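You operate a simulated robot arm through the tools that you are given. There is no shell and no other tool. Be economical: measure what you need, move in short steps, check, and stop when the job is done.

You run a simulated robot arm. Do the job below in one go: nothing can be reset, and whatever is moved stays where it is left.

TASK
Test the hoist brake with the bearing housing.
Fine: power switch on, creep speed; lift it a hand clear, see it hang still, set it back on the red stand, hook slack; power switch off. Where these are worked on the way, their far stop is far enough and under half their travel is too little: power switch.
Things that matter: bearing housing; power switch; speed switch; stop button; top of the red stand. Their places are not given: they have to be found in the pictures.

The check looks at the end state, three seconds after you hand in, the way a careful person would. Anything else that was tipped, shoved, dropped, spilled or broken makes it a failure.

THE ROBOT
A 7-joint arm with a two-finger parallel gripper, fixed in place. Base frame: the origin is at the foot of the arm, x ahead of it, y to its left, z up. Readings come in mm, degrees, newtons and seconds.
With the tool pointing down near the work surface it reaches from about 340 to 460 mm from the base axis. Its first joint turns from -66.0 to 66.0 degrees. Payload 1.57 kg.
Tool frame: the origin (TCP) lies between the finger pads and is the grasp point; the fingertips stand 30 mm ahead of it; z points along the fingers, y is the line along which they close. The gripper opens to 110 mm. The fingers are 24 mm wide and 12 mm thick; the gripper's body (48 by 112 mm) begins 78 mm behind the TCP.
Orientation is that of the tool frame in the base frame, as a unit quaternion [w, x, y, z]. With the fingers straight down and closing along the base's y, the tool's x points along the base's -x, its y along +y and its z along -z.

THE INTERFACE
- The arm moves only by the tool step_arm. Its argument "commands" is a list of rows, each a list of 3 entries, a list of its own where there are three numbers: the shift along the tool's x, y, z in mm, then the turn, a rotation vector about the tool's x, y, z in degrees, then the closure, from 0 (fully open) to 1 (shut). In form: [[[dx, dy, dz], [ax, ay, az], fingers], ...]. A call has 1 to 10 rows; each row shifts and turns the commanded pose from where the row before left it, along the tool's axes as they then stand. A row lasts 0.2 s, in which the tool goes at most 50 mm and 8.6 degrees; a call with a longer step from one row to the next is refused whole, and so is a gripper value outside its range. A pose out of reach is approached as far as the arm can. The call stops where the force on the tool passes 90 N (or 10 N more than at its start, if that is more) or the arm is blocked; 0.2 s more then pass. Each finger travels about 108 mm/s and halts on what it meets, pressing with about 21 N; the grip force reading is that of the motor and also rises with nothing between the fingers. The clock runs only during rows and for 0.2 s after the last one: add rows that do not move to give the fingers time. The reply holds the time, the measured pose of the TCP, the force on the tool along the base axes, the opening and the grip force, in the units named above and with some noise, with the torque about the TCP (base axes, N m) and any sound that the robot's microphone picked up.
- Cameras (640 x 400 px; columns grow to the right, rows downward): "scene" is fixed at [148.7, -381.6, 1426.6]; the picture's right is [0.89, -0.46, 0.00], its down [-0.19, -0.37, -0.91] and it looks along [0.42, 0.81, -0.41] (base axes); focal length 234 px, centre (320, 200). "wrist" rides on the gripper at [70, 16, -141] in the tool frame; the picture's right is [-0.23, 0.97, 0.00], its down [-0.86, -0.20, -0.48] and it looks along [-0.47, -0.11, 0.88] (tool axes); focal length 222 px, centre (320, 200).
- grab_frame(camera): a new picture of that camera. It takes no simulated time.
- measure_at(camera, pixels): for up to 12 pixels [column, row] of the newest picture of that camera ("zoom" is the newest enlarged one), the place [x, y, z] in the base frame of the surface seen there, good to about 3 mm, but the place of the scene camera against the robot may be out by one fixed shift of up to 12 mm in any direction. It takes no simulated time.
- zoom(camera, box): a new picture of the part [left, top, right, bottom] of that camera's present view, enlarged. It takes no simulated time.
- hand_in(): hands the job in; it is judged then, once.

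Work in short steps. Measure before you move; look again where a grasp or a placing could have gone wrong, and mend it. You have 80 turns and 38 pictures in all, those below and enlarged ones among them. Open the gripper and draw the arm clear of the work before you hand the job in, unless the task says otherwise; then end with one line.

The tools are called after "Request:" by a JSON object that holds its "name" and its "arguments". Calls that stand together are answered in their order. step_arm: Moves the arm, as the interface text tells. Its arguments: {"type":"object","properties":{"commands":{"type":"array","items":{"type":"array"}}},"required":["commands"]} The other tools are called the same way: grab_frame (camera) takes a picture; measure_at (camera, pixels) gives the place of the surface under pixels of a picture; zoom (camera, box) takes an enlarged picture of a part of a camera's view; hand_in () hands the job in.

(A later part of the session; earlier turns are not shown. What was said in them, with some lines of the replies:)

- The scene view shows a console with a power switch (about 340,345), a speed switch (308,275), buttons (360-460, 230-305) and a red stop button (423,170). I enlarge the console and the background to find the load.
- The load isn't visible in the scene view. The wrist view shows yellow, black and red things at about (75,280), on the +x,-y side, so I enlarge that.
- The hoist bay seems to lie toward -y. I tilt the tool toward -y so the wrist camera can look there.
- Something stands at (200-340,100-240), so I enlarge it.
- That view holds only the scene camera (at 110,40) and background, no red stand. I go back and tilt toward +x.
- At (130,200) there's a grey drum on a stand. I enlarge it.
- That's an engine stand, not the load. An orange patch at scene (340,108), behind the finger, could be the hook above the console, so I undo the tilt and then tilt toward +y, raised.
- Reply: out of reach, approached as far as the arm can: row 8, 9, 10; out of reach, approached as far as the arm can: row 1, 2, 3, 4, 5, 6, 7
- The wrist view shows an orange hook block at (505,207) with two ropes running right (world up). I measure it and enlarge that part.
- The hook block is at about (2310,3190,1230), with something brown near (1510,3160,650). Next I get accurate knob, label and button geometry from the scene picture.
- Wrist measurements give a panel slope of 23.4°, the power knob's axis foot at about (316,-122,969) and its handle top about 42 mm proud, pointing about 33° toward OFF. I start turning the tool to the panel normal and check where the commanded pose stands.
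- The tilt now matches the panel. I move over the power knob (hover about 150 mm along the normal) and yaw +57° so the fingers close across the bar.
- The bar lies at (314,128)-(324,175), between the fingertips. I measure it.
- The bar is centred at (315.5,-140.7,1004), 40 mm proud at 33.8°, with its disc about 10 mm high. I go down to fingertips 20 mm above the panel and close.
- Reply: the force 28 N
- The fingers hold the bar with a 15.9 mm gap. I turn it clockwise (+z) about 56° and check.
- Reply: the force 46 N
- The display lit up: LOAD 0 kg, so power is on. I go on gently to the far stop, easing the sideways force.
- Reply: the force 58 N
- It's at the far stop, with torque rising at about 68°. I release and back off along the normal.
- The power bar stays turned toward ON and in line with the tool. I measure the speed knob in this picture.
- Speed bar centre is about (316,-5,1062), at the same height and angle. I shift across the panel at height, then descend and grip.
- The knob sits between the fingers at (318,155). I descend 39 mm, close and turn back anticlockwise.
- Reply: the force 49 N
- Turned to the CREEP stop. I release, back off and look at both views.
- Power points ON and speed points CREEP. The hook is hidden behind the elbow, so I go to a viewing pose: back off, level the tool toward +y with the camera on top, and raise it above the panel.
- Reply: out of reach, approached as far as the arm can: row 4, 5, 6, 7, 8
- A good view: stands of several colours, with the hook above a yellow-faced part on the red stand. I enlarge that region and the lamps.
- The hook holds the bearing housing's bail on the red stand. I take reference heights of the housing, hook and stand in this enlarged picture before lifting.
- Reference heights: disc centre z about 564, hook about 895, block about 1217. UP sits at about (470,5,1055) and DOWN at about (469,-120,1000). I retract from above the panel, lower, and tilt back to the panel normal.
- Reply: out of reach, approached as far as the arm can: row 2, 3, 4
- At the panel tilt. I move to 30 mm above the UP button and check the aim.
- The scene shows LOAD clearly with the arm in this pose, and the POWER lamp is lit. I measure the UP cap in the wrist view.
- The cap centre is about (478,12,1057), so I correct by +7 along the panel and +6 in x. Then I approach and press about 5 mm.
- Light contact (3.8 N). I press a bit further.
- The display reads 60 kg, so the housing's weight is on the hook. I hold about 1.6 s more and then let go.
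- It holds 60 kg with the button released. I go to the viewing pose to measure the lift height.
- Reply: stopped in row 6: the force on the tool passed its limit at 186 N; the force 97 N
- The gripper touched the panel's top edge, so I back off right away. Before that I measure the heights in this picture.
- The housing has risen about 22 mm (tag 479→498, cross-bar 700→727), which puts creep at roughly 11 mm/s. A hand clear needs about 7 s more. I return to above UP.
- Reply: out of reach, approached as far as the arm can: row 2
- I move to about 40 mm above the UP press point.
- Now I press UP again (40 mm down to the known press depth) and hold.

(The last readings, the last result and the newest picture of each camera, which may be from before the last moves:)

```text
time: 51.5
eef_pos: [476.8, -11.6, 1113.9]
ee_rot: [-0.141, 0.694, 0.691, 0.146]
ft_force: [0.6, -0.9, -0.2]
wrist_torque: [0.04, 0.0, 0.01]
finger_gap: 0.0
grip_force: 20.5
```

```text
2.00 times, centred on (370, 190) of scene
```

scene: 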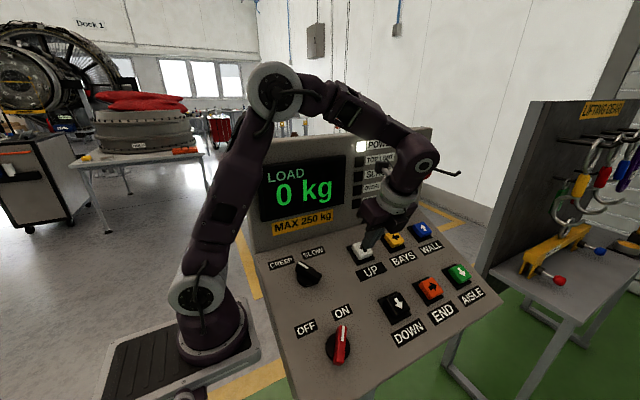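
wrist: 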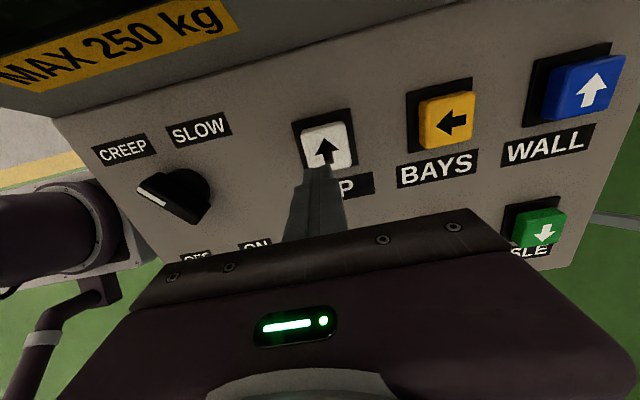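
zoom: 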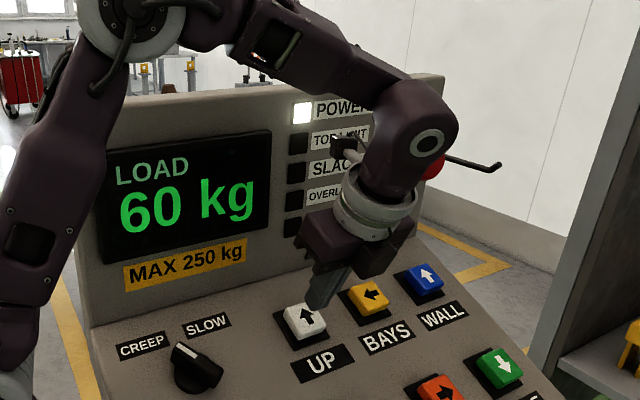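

Still 60 kg. I go to the viewing pose (stopping short of the panel edge); the move also gives it time to hang.

Request:
{"name": "step_arm", "arguments": {"commands": [[[8.3, -18.1, -31.9], [0, 0, 0], 1], [[8.3, -18.1, -31.9], [0, 0, 0], 1], [[8.3, -18.1, -31.9], [0, 0, 0], 1], [[8.3, -18.1, -31.9], [0, 8.4, 0], 1], [[0, 0, 0], [0, 8.4, 0], 1], [[0, 0, 0], [0, 8.4, 0], 1], [[0, 0, 0], [0, 8.4, 0], 1], [[0, 0, 0], [0, 8.4, 0], 1], [[0, 0, 0], [0, 8.4, 0], 1], [[0, 0, 0], [0, 8.4, 0], 1]]}}

Request:
{"name": "step_arm", "arguments": {"commands": [[[45, 0, 0], [0, 0, 0], 1], [[45, 0, 0], [0, 0, 0], 1], [[30, 0, 0], [0, 0, 0], 1], [[0, 0, 30], [0, 0, 0], 1], [[0, 0, 25], [0, 0, 0], 1]]}}

Request:
{"name": "zoom", "arguments": {"camera": "wrist", "box": [400, 0, 510, 130]}}

```text
time: 53.7
eef_pos: [403.8, -32.2, 1241.9]
ee_rot: [-0.463, 0.532, 0.532, 0.469]
ft_force: [0.1, 0.0, 0.7]
wrist_torque: [0.0, -0.01, 0.03]
finger_gap: 0.0
grip_force: 21.3
```

```text
time: 54.9
eef_pos: [407.5, 41.1, 1354.0]
ee_rot: [-0.462, 0.532, 0.533, 0.468]
ft_force: [0.8, -0.6, 0.7]
wrist_torque: [0.01, -0.02, -0.02]
finger_gap: 0.0
grip_force: 20.9
out of reach, approached as far as the arm can: row 3
```

```text
3.08 times, centred on (455, 65) of wrist
```

zoom: 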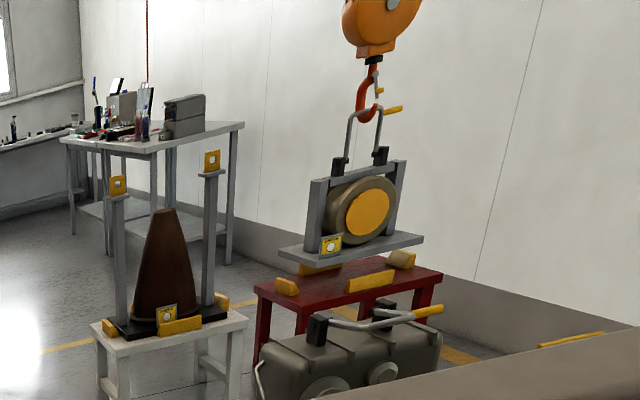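

The housing clearly hangs above the chocks. I measure, wait about 2 s, and compare.

Request:
{"name": "measure_at", "arguments": {"camera": "zoom", "pixels": [[331, 245], [368, 214], [383, 164], [366, 100], [350, 258], [368, 285], [400, 278], [290, 288]]}}

Request:
{"name": "step_arm", "arguments": {"commands": [[[0, 0, 0], [0, 0, 0], 1], [[0, 0, 0], [0, 0, 0], 1], [[0, 0, 0], [0, 0, 0], 1], [[0, 0, 0], [0, 0, 0], 1], [[0, 0, 0], [0, 0, 0], 1], [[0, 0, 0], [0, 0, 0], 1], [[0, 0, 0], [0, 0, 0], 1], [[0, 0, 0], [0, 0, 0], 1], [[0, 0, 0], [0, 0, 0], 1], [[0, 0, 0], [0, 0, 0], 1]]}}

Request:
{"name": "grab_frame", "arguments": {"camera": "wrist"}}

```text
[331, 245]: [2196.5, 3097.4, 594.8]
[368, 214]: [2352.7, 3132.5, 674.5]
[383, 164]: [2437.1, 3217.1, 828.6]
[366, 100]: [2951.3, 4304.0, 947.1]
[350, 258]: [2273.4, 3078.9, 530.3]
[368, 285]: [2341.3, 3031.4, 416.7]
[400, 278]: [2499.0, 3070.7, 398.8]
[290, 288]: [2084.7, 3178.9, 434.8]
```

```text
time: 57.1
eef_pos: [406.3, 41.3, 1353.5]
ee_rot: [-0.462, 0.533, 0.533, 0.468]
ft_force: [0.0, 0.4, -0.1]
wrist_torque: [0.02, -0.01, 0.0]
finger_gap: 0.0
grip_force: 20.8
```

```text
8 pictures are left
```

wrist: 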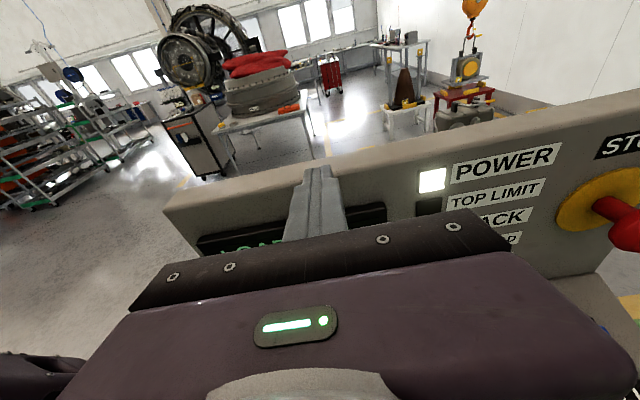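

The lift is about 116 mm. I measure the same spots after the wait to see whether it sank.

Request:
{"name": "measure_at", "arguments": {"camera": "wrist", "pixels": [[458.6, 79.6], [470.6, 69.5], [475.5, 53.3], [464.7, 83.8]]}}

```text
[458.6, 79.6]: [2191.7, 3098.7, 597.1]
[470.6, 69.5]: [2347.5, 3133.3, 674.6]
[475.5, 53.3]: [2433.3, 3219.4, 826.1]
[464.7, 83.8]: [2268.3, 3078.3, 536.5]
```

It hangs still. Now to lower it: I return to the panel tilt and go above DOWN (press point about (473,-129.5,1019.5)).

Request:
{"name": "step_arm", "arguments": {"commands": [[[0, 0, -45], [0, 0, 0], 1], [[0, 0, -20], [0, 0, 0], 1], [[-45, 0, 0], [0, 0, 0], 1], [[-45, 0, 0], [0, 0, 0], 1], [[-25, 0, 0], [0, 0, 0], 1]]}}

Request:
{"name": "step_arm", "arguments": {"commands": [[[0, 0, 0], [0, -8.4, 0], 1], [[0, 0, 0], [0, -8.4, 0], 1], [[0, 0, 0], [0, -8.4, 0], 1], [[0, 0, 0], [0, -8.4, 0], 1], [[0, 0, 0], [0, -8.4, 0], 1], [[0, 0, 0], [0, -8.4, 0], 1], [[0, 0, 0], [0, -8.4, 0], 1]]}}

```text
time: 58.3
eef_pos: [411.6, -37.5, 1244.9]
ee_rot: [-0.462, 0.532, 0.533, 0.468]
ft_force: [0.0, 0.2, -0.2]
wrist_torque: [0.01, 0.03, -0.03]
finger_gap: 0.0
grip_force: 21.5
out of reach, approached as far as the arm can: row 2
```

```text
time: 59.9
eef_pos: [412.0, -36.2, 1246.7]
ee_rot: [-0.14, 0.695, 0.69, 0.146]
ft_force: [-0.2, -0.2, 0.2]
wrist_torque: [-0.01, 0.0, 0.06]
finger_gap: 0.0
grip_force: 21.2
```

I move to hover over DOWN and check the aim.

Request:
{"name": "step_arm", "arguments": {"commands": [[[-35, 12.2, 26.4], [0, 0, 0], 1], [[-35, 12.2, 26.4], [0, 0, 0], 1], [[-35, 12.2, 26.4], [0, 0, 0], 1], [[-35, 12.2, 26.4], [0, 0, 0], 1], [[-35, 12.2, 26.4], [0, 0, 0], 1]]}}

Request:
{"name": "grab_frame", "arguments": {"camera": "wrist"}}

```text
time: 61.1
eef_pos: [473.0, -144.8, 1054.7]
ee_rot: [-0.141, 0.694, 0.691, 0.146]
ft_force: [0.1, -0.3, 0.1]
wrist_torque: [0.0, -0.03, 0.03]
finger_gap: 0.0
grip_force: 20.9
```

```text
7 pictures are left
```

wrist: 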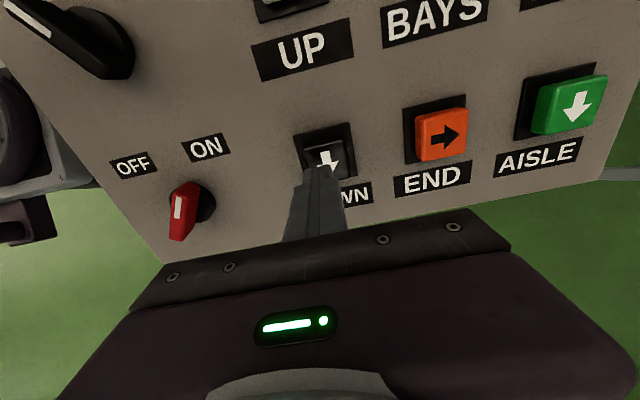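

The aim is good, and I nudge +4 mm in x. Now I press DOWN and hold about 6 s.

Request:
{"name": "step_arm", "arguments": {"commands": [[[0, 4, 25], [0, 0, 0], 1], [[0, 0, 11], [0, 0, 0], 1], [[0, 0, 4], [0, 0, 0], 1], [[0, 0, 0], [0, 0, 0], 1], [[0, 0, 0], [0, 0, 0], 1], [[0, 0, 0], [0, 0, 0], 1], [[0, 0, 0], [0, 0, 0], 1], [[0, 0, 0], [0, 0, 0], 1], [[0, 0, 0], [0, 0, 0], 1], [[0, 0, 0], [0, 0, 0], 1]]}}

Request:
{"name": "zoom", "arguments": {"camera": "scene", "box": [250, 90, 490, 320]}}

```text
time: 63.3
eef_pos: [477.6, -128.9, 1020.4]
ee_rot: [-0.141, 0.693, 0.691, 0.146]
ft_force: [-0.7, -2.6, 3.0]
wrist_torque: [0.03, -0.03, 0.0]
finger_gap: 0.0
grip_force: 21.1
```

```text
1.74 times, centred on (370, 205) of scene
```

zoom: 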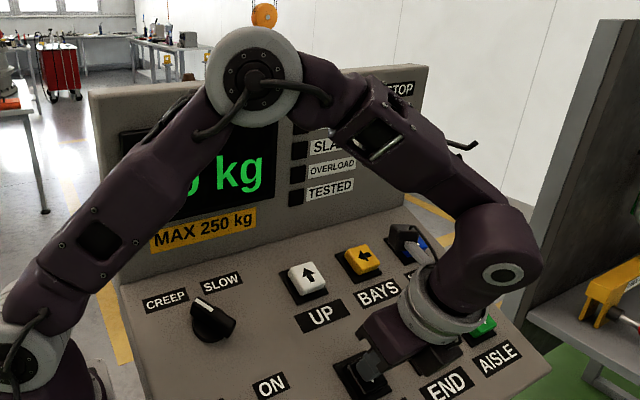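

DOWN is pressed, and the hook block shows at zoom (265,14), with the SLACK and TESTED lamps in view. I measure the block and keep holding.

Request:
{"name": "measure_at", "arguments": {"camera": "zoom", "pixels": [[265, 8], [265, 14], [265, 20], [225, 180]]}}

Request:
{"name": "step_arm", "arguments": {"commands": [[[0, 0, 0], [0, 0, 0], 1], [[0, 0, 0], [0, 0, 0], 1], [[0, 0, 0], [0, 0, 0], 1], [[0, 0, 0], [0, 0, 0], 1], [[0, 0, 0], [0, 0, 0], 1], [[0, 0, 0], [0, 0, 0], 1], [[0, 0, 0], [0, 0, 0], 1], [[0, 0, 0], [0, 0, 0], 1], [[0, 0, 0], [0, 0, 0], 1], [[0, 0, 0], [0, 0, 0], 1]]}}

Request:
{"name": "step_arm", "arguments": {"commands": [[[0, 0, 0], [0, 0, 0], 1], [[0, 0, 0], [0, 0, 0], 1], [[0, 0, 0], [0, 0, 0], 1], [[0, 0, 0], [0, 0, 0], 1], [[0, 0, 0], [0, 0, 0], 1], [[0, 0, 0], [0, 0, 0], 1], [[0, 0, 0], [0, 0, 0], 1], [[0, 0, 0], [0, 0, 0], 1], [[0, 0, 0], [0, 0, 0], 1], [[0, 0, 0], [0, 0, 0], 1]]}}

Request:
{"name": "zoom", "arguments": {"camera": "scene", "box": [250, 90, 490, 320]}}

```text
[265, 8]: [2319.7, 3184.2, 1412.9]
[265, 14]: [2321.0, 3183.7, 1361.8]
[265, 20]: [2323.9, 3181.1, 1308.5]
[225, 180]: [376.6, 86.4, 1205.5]
```

```text
time: 65.5
eef_pos: [477.1, -129.0, 1019.0]
ee_rot: [-0.141, 0.693, 0.691, 0.147]
ft_force: [0.9, -1.9, 4.0]
wrist_torque: [0.06, -0.03, 0.0]
finger_gap: 0.0
grip_force: 21.0
```

```text
time: 67.7
eef_pos: [477.1, -128.1, 1020.1]
ee_rot: [-0.141, 0.693, 0.692, 0.146]
ft_force: [-0.7, -0.9, 3.3]
wrist_torque: [0.11, 0.0, -0.01]
finger_gap: 0.0
grip_force: 21.2
```

```text
1.74 times, centred on (370, 205) of scene
```

zoom: 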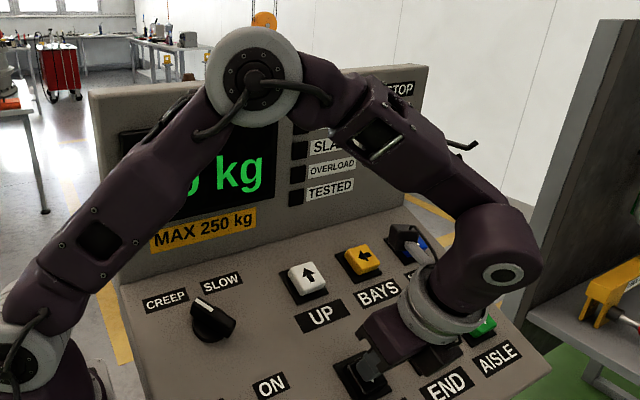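

It has come down about 100 mm. I hold 1.6 s more and check the lamps and load.

Request:
{"name": "step_arm", "arguments": {"commands": [[[0, 0, 0], [0, 0, 0], 1], [[0, 0, 0], [0, 0, 0], 1], [[0, 0, 0], [0, 0, 0], 1], [[0, 0, 0], [0, 0, 0], 1], [[0, 0, 0], [0, 0, 0], 1], [[0, 0, 0], [0, 0, 0], 1], [[0, 0, 0], [0, 0, 0], 1], [[0, 0, 0], [0, 0, 0], 1]]}}

Request:
{"name": "zoom", "arguments": {"camera": "scene", "box": [250, 90, 490, 320]}}

```text
time: 69.5
eef_pos: [477.1, -127.8, 1020.4]
ee_rot: [-0.141, 0.694, 0.691, 0.146]
ft_force: [0.5, -1.4, 4.1]
wrist_torque: [0.05, 0.02, 0.01]
finger_gap: 0.0
grip_force: 20.9
```

```text
1.74 times, centred on (370, 205) of scene
```

zoom: 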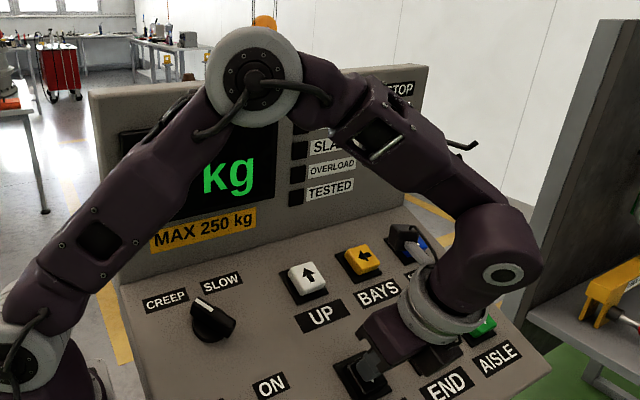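

The load reads a single digit (0 kg); SLACK isn't lit. I hold about 0.6 s more for clear slack, release, and check the lamp.

Request:
{"name": "step_arm", "arguments": {"commands": [[[0, 0, 0], [0, 0, 0], 1], [[0, 0, 0], [0, 0, 0], 1], [[0, 0, 0], [0, 0, 0], 1], [[0, 0, -20], [0, 0, 0], 1], [[0, 0, -30], [0, 0, 0], 1], [[11.8, -18.1, -40], [0, 0, 0], 1], [[20, -18.1, -31.9], [0, 0, 0], 1], [[40, -18.1, -15], [0, 0, 0], 1], [[40, -5, -15], [0, 0, 0], 1], [[40, 0, -15], [0, 0, 0], 1]]}}

Request:
{"name": "step_arm", "arguments": {"commands": [[[0, 0, 0], [0, 8.4, 0], 1], [[0, 0, 0], [0, 8.4, 0], 1], [[0, 0, 0], [0, 8.4, 0], 1], [[0, 0, 0], [0, 8.4, 0], 1], [[0, 0, 0], [0, 8.4, 0], 1], [[0, 0, 0], [0, 8.4, 0], 1], [[0, 0, 0], [0, 8.4, 0], 1]]}}

```text
time: 71.7
eef_pos: [415.6, -56.5, 1232.1]
ee_rot: [-0.141, 0.695, 0.69, 0.146]
ft_force: [0.0, 0.7, 0.0]
wrist_torque: [-0.05, 0.01, 0.02]
finger_gap: 0.0
grip_force: 21.4
```

```text
time: 73.3
eef_pos: [416.7, -55.6, 1232.5]
ee_rot: [-0.463, 0.532, 0.533, 0.468]
ft_force: [-0.1, 0.2, -0.7]
wrist_torque: [0.01, -0.01, -0.01]
finger_gap: 0.0
grip_force: 21.5
```

Raised to the viewing pose to see the housing on its stand.

Request:
{"name": "step_arm", "arguments": {"commands": [[[45, 0, 0], [0, 0, 0], 1], [[45, 0, 0], [0, 0, 0], 1], [[30, 0, 0], [0, 0, 0], 1], [[0, 0, 45], [0, 0, 0], 1], [[0, 0, 35], [0, 0, 0], 1]]}}

Request:
{"name": "zoom", "arguments": {"camera": "wrist", "box": [400, 0, 510, 130]}}

```text
time: 74.5
eef_pos: [420.1, 40.5, 1339.9]
ee_rot: [-0.462, 0.533, 0.532, 0.469]
ft_force: [0.0, -0.3, -0.2]
wrist_torque: [0.0, 0.01, 0.0]
finger_gap: 0.0
grip_force: 20.6
out of reach, approached as far as the arm can: row 3
```

```text
3.08 times, centred on (455, 65) of wrist
```

zoom: 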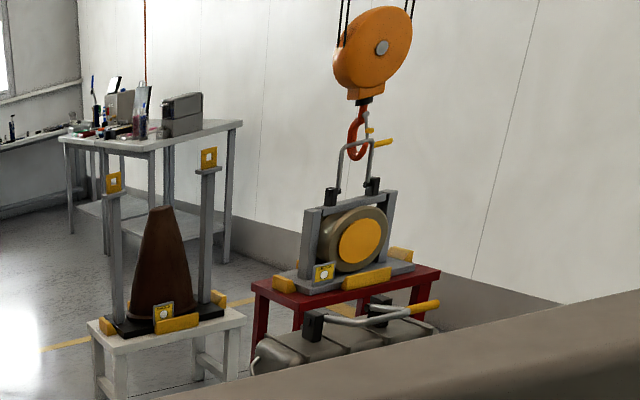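

Request:
{"name": "measure_at", "arguments": {"camera": "zoom", "pixels": [[324, 273], [361, 240], [375, 191], [375, 60], [355, 150], [381, 47], [350, 148], [360, 148]]}}

```text
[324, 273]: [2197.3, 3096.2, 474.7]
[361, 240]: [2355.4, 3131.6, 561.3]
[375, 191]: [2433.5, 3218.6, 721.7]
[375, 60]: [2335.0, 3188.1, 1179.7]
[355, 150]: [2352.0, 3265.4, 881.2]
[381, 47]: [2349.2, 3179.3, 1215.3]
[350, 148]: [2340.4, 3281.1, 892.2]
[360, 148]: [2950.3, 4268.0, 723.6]
```

The housing sits on the red stand at its starting height (tag 475 vs 479) and the hook hangs below the bail top with a gap. I go back above DOWN to read the SLACK lamp.

Request:
{"name": "step_arm", "arguments": {"commands": [[[0, 0, -45], [0, 0, 0], 1], [[0, 0, -20], [0, 0, 0], 1], [[-45, 0, 0], [0, 0, 0], 1], [[-45, 0, 0], [0, 0, 0], 1], [[-15, 0, 0], [0, 0, 0], 1]]}}

Request:
{"name": "step_arm", "arguments": {"commands": [[[0, 0, 0], [0, -8.4, 0], 1], [[0, 0, 0], [0, -8.4, 0], 1], [[0, 0, 0], [0, -8.4, 0], 1], [[0, 0, 0], [0, -8.4, 0], 1], [[0, 0, 0], [0, -8.4, 0], 1], [[0, 0, 0], [0, -8.4, 0], 1], [[0, 0, 0], [0, -8.4, 0], 1]]}}

```text
time: 75.7
eef_pos: [420.7, -36.1, 1243.3]
ee_rot: [-0.462, 0.532, 0.533, 0.468]
ft_force: [-0.6, 0.2, -0.5]
wrist_torque: [0.05, 0.03, 0.02]
finger_gap: 0.0
grip_force: 21.2
```

```text
time: 77.3
eef_pos: [419.7, -37.4, 1245.2]
ee_rot: [-0.14, 0.694, 0.69, 0.146]
ft_force: [0.0, -0.2, -0.5]
wrist_torque: [-0.01, -0.03, 0.01]
finger_gap: 0.0
grip_force: 21.4
```

I move over DOWN (40 mm above) and look at the lamps.

Request:
{"name": "step_arm", "arguments": {"commands": [[[-34.7, 11.5, 26.3], [0, 0, 0], 1], [[-34.7, 11.5, 26.3], [0, 0, 0], 1], [[-34.7, 11.5, 26.3], [0, 0, 0], 1], [[-34.7, 11.5, 26.3], [0, 0, 0], 1], [[-34.7, 11.5, 26.3], [0, 0, 0], 1]]}}

Request:
{"name": "zoom", "arguments": {"camera": "scene", "box": [280, 90, 440, 250]}}

```text
time: 78.5
eef_pos: [477.3, -143.3, 1054.9]
ee_rot: [-0.14, 0.694, 0.691, 0.146]
ft_force: [-0.3, -0.7, 0.1]
wrist_torque: [0.01, 0.0, 0.0]
finger_gap: 0.0
grip_force: 21.1
```

```text
2.50 times, centred on (360, 170) of scene
```

zoom: 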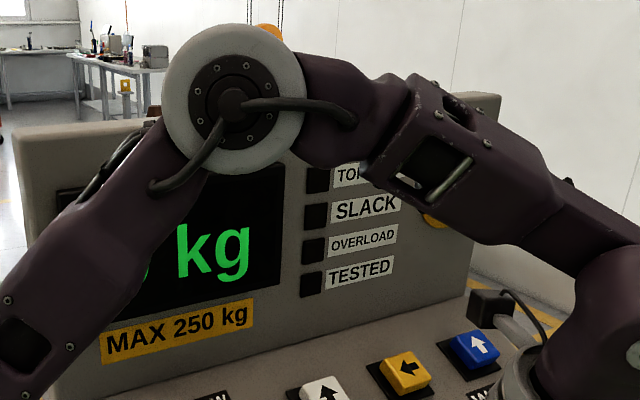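

A single-digit load, but SLACK and TESTED are dark, so slack is small. I lower about 1 s more and check again while still on the button.

Request:
{"name": "step_arm", "arguments": {"commands": [[[0, 0, 25], [0, 0, 0], 1], [[0, 0, 11], [0, 0, 0], 1], [[0, 0, 4], [0, 0, 0], 1], [[0, 0, 0], [0, 0, 0], 1], [[0, 0, 0], [0, 0, 0], 1], [[0, 0, 0], [0, 0, 0], 1], [[0, 0, 0], [0, 0, 0], 1]]}}

Request:
{"name": "zoom", "arguments": {"camera": "scene", "box": [290, 90, 430, 240]}}

```text
time: 80.1
eef_pos: [478.3, -128.3, 1018.7]
ee_rot: [-0.141, 0.694, 0.691, 0.146]
ft_force: [-0.8, -3.9, 3.0]
wrist_torque: [-0.01, 0.0, 0.01]
finger_gap: 0.0
grip_force: 21.1
```

```text
2.67 times, centred on (360, 165) of scene
```

zoom: 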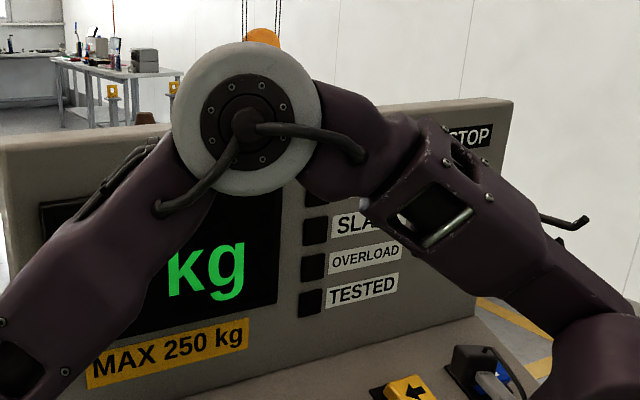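

The load is still zero with visible slack in the hook; by timing that's about 35 mm. I give it a touch more, release DOWN, and move away for the power switch, yawing to +125°.

Request:
{"name": "step_arm", "arguments": {"commands": [[[0, 0, 0], [0, 0, 0], 1], [[0, 0, 0], [0, 0, 0], 1], [[0, 0, -25], [0, 0, 0], 1], [[0, 0, -35], [0, 0, 0], 1], [[0, 0, -10], [0, 0, 0], 0.7], [[0, 0, 0], [0, 0, 8.6], 0.5], [[0, 0, 0], [0, 0, 8.6], 0.5], [[0, 0, 0], [0, 0, 8.6], 0.5], [[0, 0, 0], [0, 0, 8.6], 0.5]]}}

```text
time: 82.1
eef_pos: [477.4, -155.0, 1081.6]
ee_rot: [-0.178, 0.867, 0.455, 0.097]
ft_force: [0.1, 0.3, 1.0]
wrist_torque: [-0.02, 0.02, -0.01]
finger_gap: 55.0
grip_force: 0.0
```

Yaw matches the knob's ON angle. I raise and shift over the power switch.

Request:
{"name": "step_arm", "arguments": {"commands": [[[0, 0, -34], [0, 0, 0], 0.5], [[-26.5, -30.9, 0], [0, 0, 0], 0.5], [[-26.5, -30.9, 0], [0, 0, 0], 0.5], [[-26.4, -30.9, 0], [0, 0, 0], 0.5], [[-26.4, -30.9, 0], [0, 0, 0], 0.5]]}}

```text
time: 83.3
eef_pos: [314.8, -184.3, 1107.2]
ee_rot: [-0.177, 0.867, 0.455, 0.098]
ft_force: [0.2, -0.6, 0.3]
wrist_torque: [0.04, -0.02, -0.02]
finger_gap: 55.0
grip_force: 0.1
```

Directly over the power knob at the earlier release pose. I descend 101 mm and grip.

Request:
{"name": "step_arm", "arguments": {"commands": [[[0.5, 0.8, 35], [0, 0, 0], 0.5], [[0, 0, 35], [0, 0, 0], 0.5], [[0, 0, 20], [0, 0, 0], 0.5], [[0, 0, 10], [0, 0, 0], 0.5], [[0, 0, 0], [0, 0, 0], 0.8], [[0, 0, 0], [0, 0, 0], 1], [[0, 0, 0], [0, 0, 0], 1], [[0, 0, 0], [0, 0, 0], 1]]}}

```text
time: 85.1
eef_pos: [318.5, -146.9, 1014.1]
ee_rot: [-0.175, 0.868, 0.455, 0.099]
ft_force: [30.5, -11.6, -17.5]
wrist_torque: [-0.13, -0.04, 0.09]
finger_gap: 16.1
grip_force: 31.6
```

Gripped at 16.1 mm. I turn back 68° anticlockwise to OFF.

Request:
{"name": "step_arm", "arguments": {"commands": [[[0, 0, 0], [0, 0, -7], 1], [[0, 0, 0], [0, 0, -7], 1], [[0, 0, 0], [0, 0, -7], 1], [[0, 0, 0], [0, 0, -7], 1], [[0, 0, 0], [0, 0, -7], 1], [[0, 0, 0], [0, 0, -7], 1], [[0, 0, 0], [0, 0, -7], 1], [[0, 0, 0], [0, 0, -7], 1], [[0, 0, 0], [0, 0, -6], 1], [[0, 0, 0], [0, 0, -6], 1]]}}

```text
time: 87.3
eef_pos: [316.5, -145.6, 1013.4]
ee_rot: [-0.093, 0.464, 0.862, 0.18]
ft_force: [-3.2, -20.7, -1.1]
wrist_torque: [-0.65, -0.21, -0.12]
finger_gap: 15.9
grip_force: 31.5
```

The turn ended at the starting orientation. I release, open fully, and draw clear.

Request:
{"name": "step_arm", "arguments": {"commands": [[[0, 0, 0], [0, 0, 0], 0.7], [[0, 0, 0], [0, 0, 0], 0.5], [[0, 0, 0], [0, 0, 0], 0.5], [[0, 0, -30], [0, 0, 0], 0.5], [[0, 0, -40], [0, 0, 0], 0.5], [[0, 0, -40], [0, 0, 0], 0], [[0, 0, -40], [0, 0, 0], 0], [[0, 0, -30], [0, 0, 0], 0], [[0, 0, 0], [0, 0, 0], 0]]}}

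Request:
{"name": "grab_frame", "arguments": {"camera": "scene"}}

```text
time: 89.3
eef_pos: [316.4, -216.5, 1178.8]
ee_rot: [-0.092, 0.465, 0.862, 0.181]
ft_force: [0.1, 0.2, 0.3]
wrist_torque: [0.0, 0.02, -0.03]
finger_gap: 109.9
grip_force: 0.1
```

```text
0 pictures are left
```

scene: 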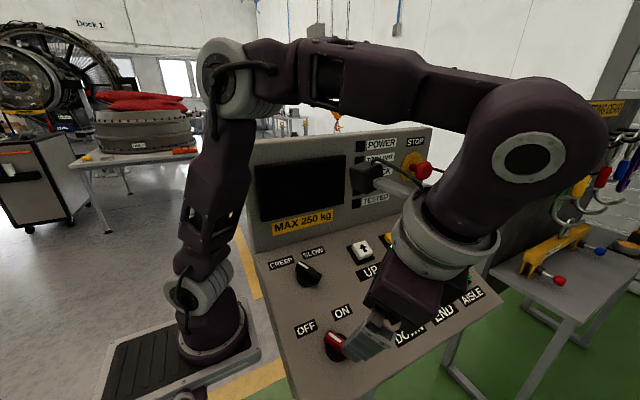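

The display is dark, the power switch points to OFF, speed is at CREEP, and the arm is clear with the gripper open. I hand in.

Request:
{"name": "hand_in", "arguments": {}}

```text
The job is handed in.
```

The hoist brake was tested with the bearing housing: at creep it was lifted about 116 mm and hung still for over 2 s. It's back on the red stand with the hook slack and the power off; the SLACK and TESTED lamps never lit, and the gripper knocked the top edge of the panel once (186 N) while I was positioning the camera.
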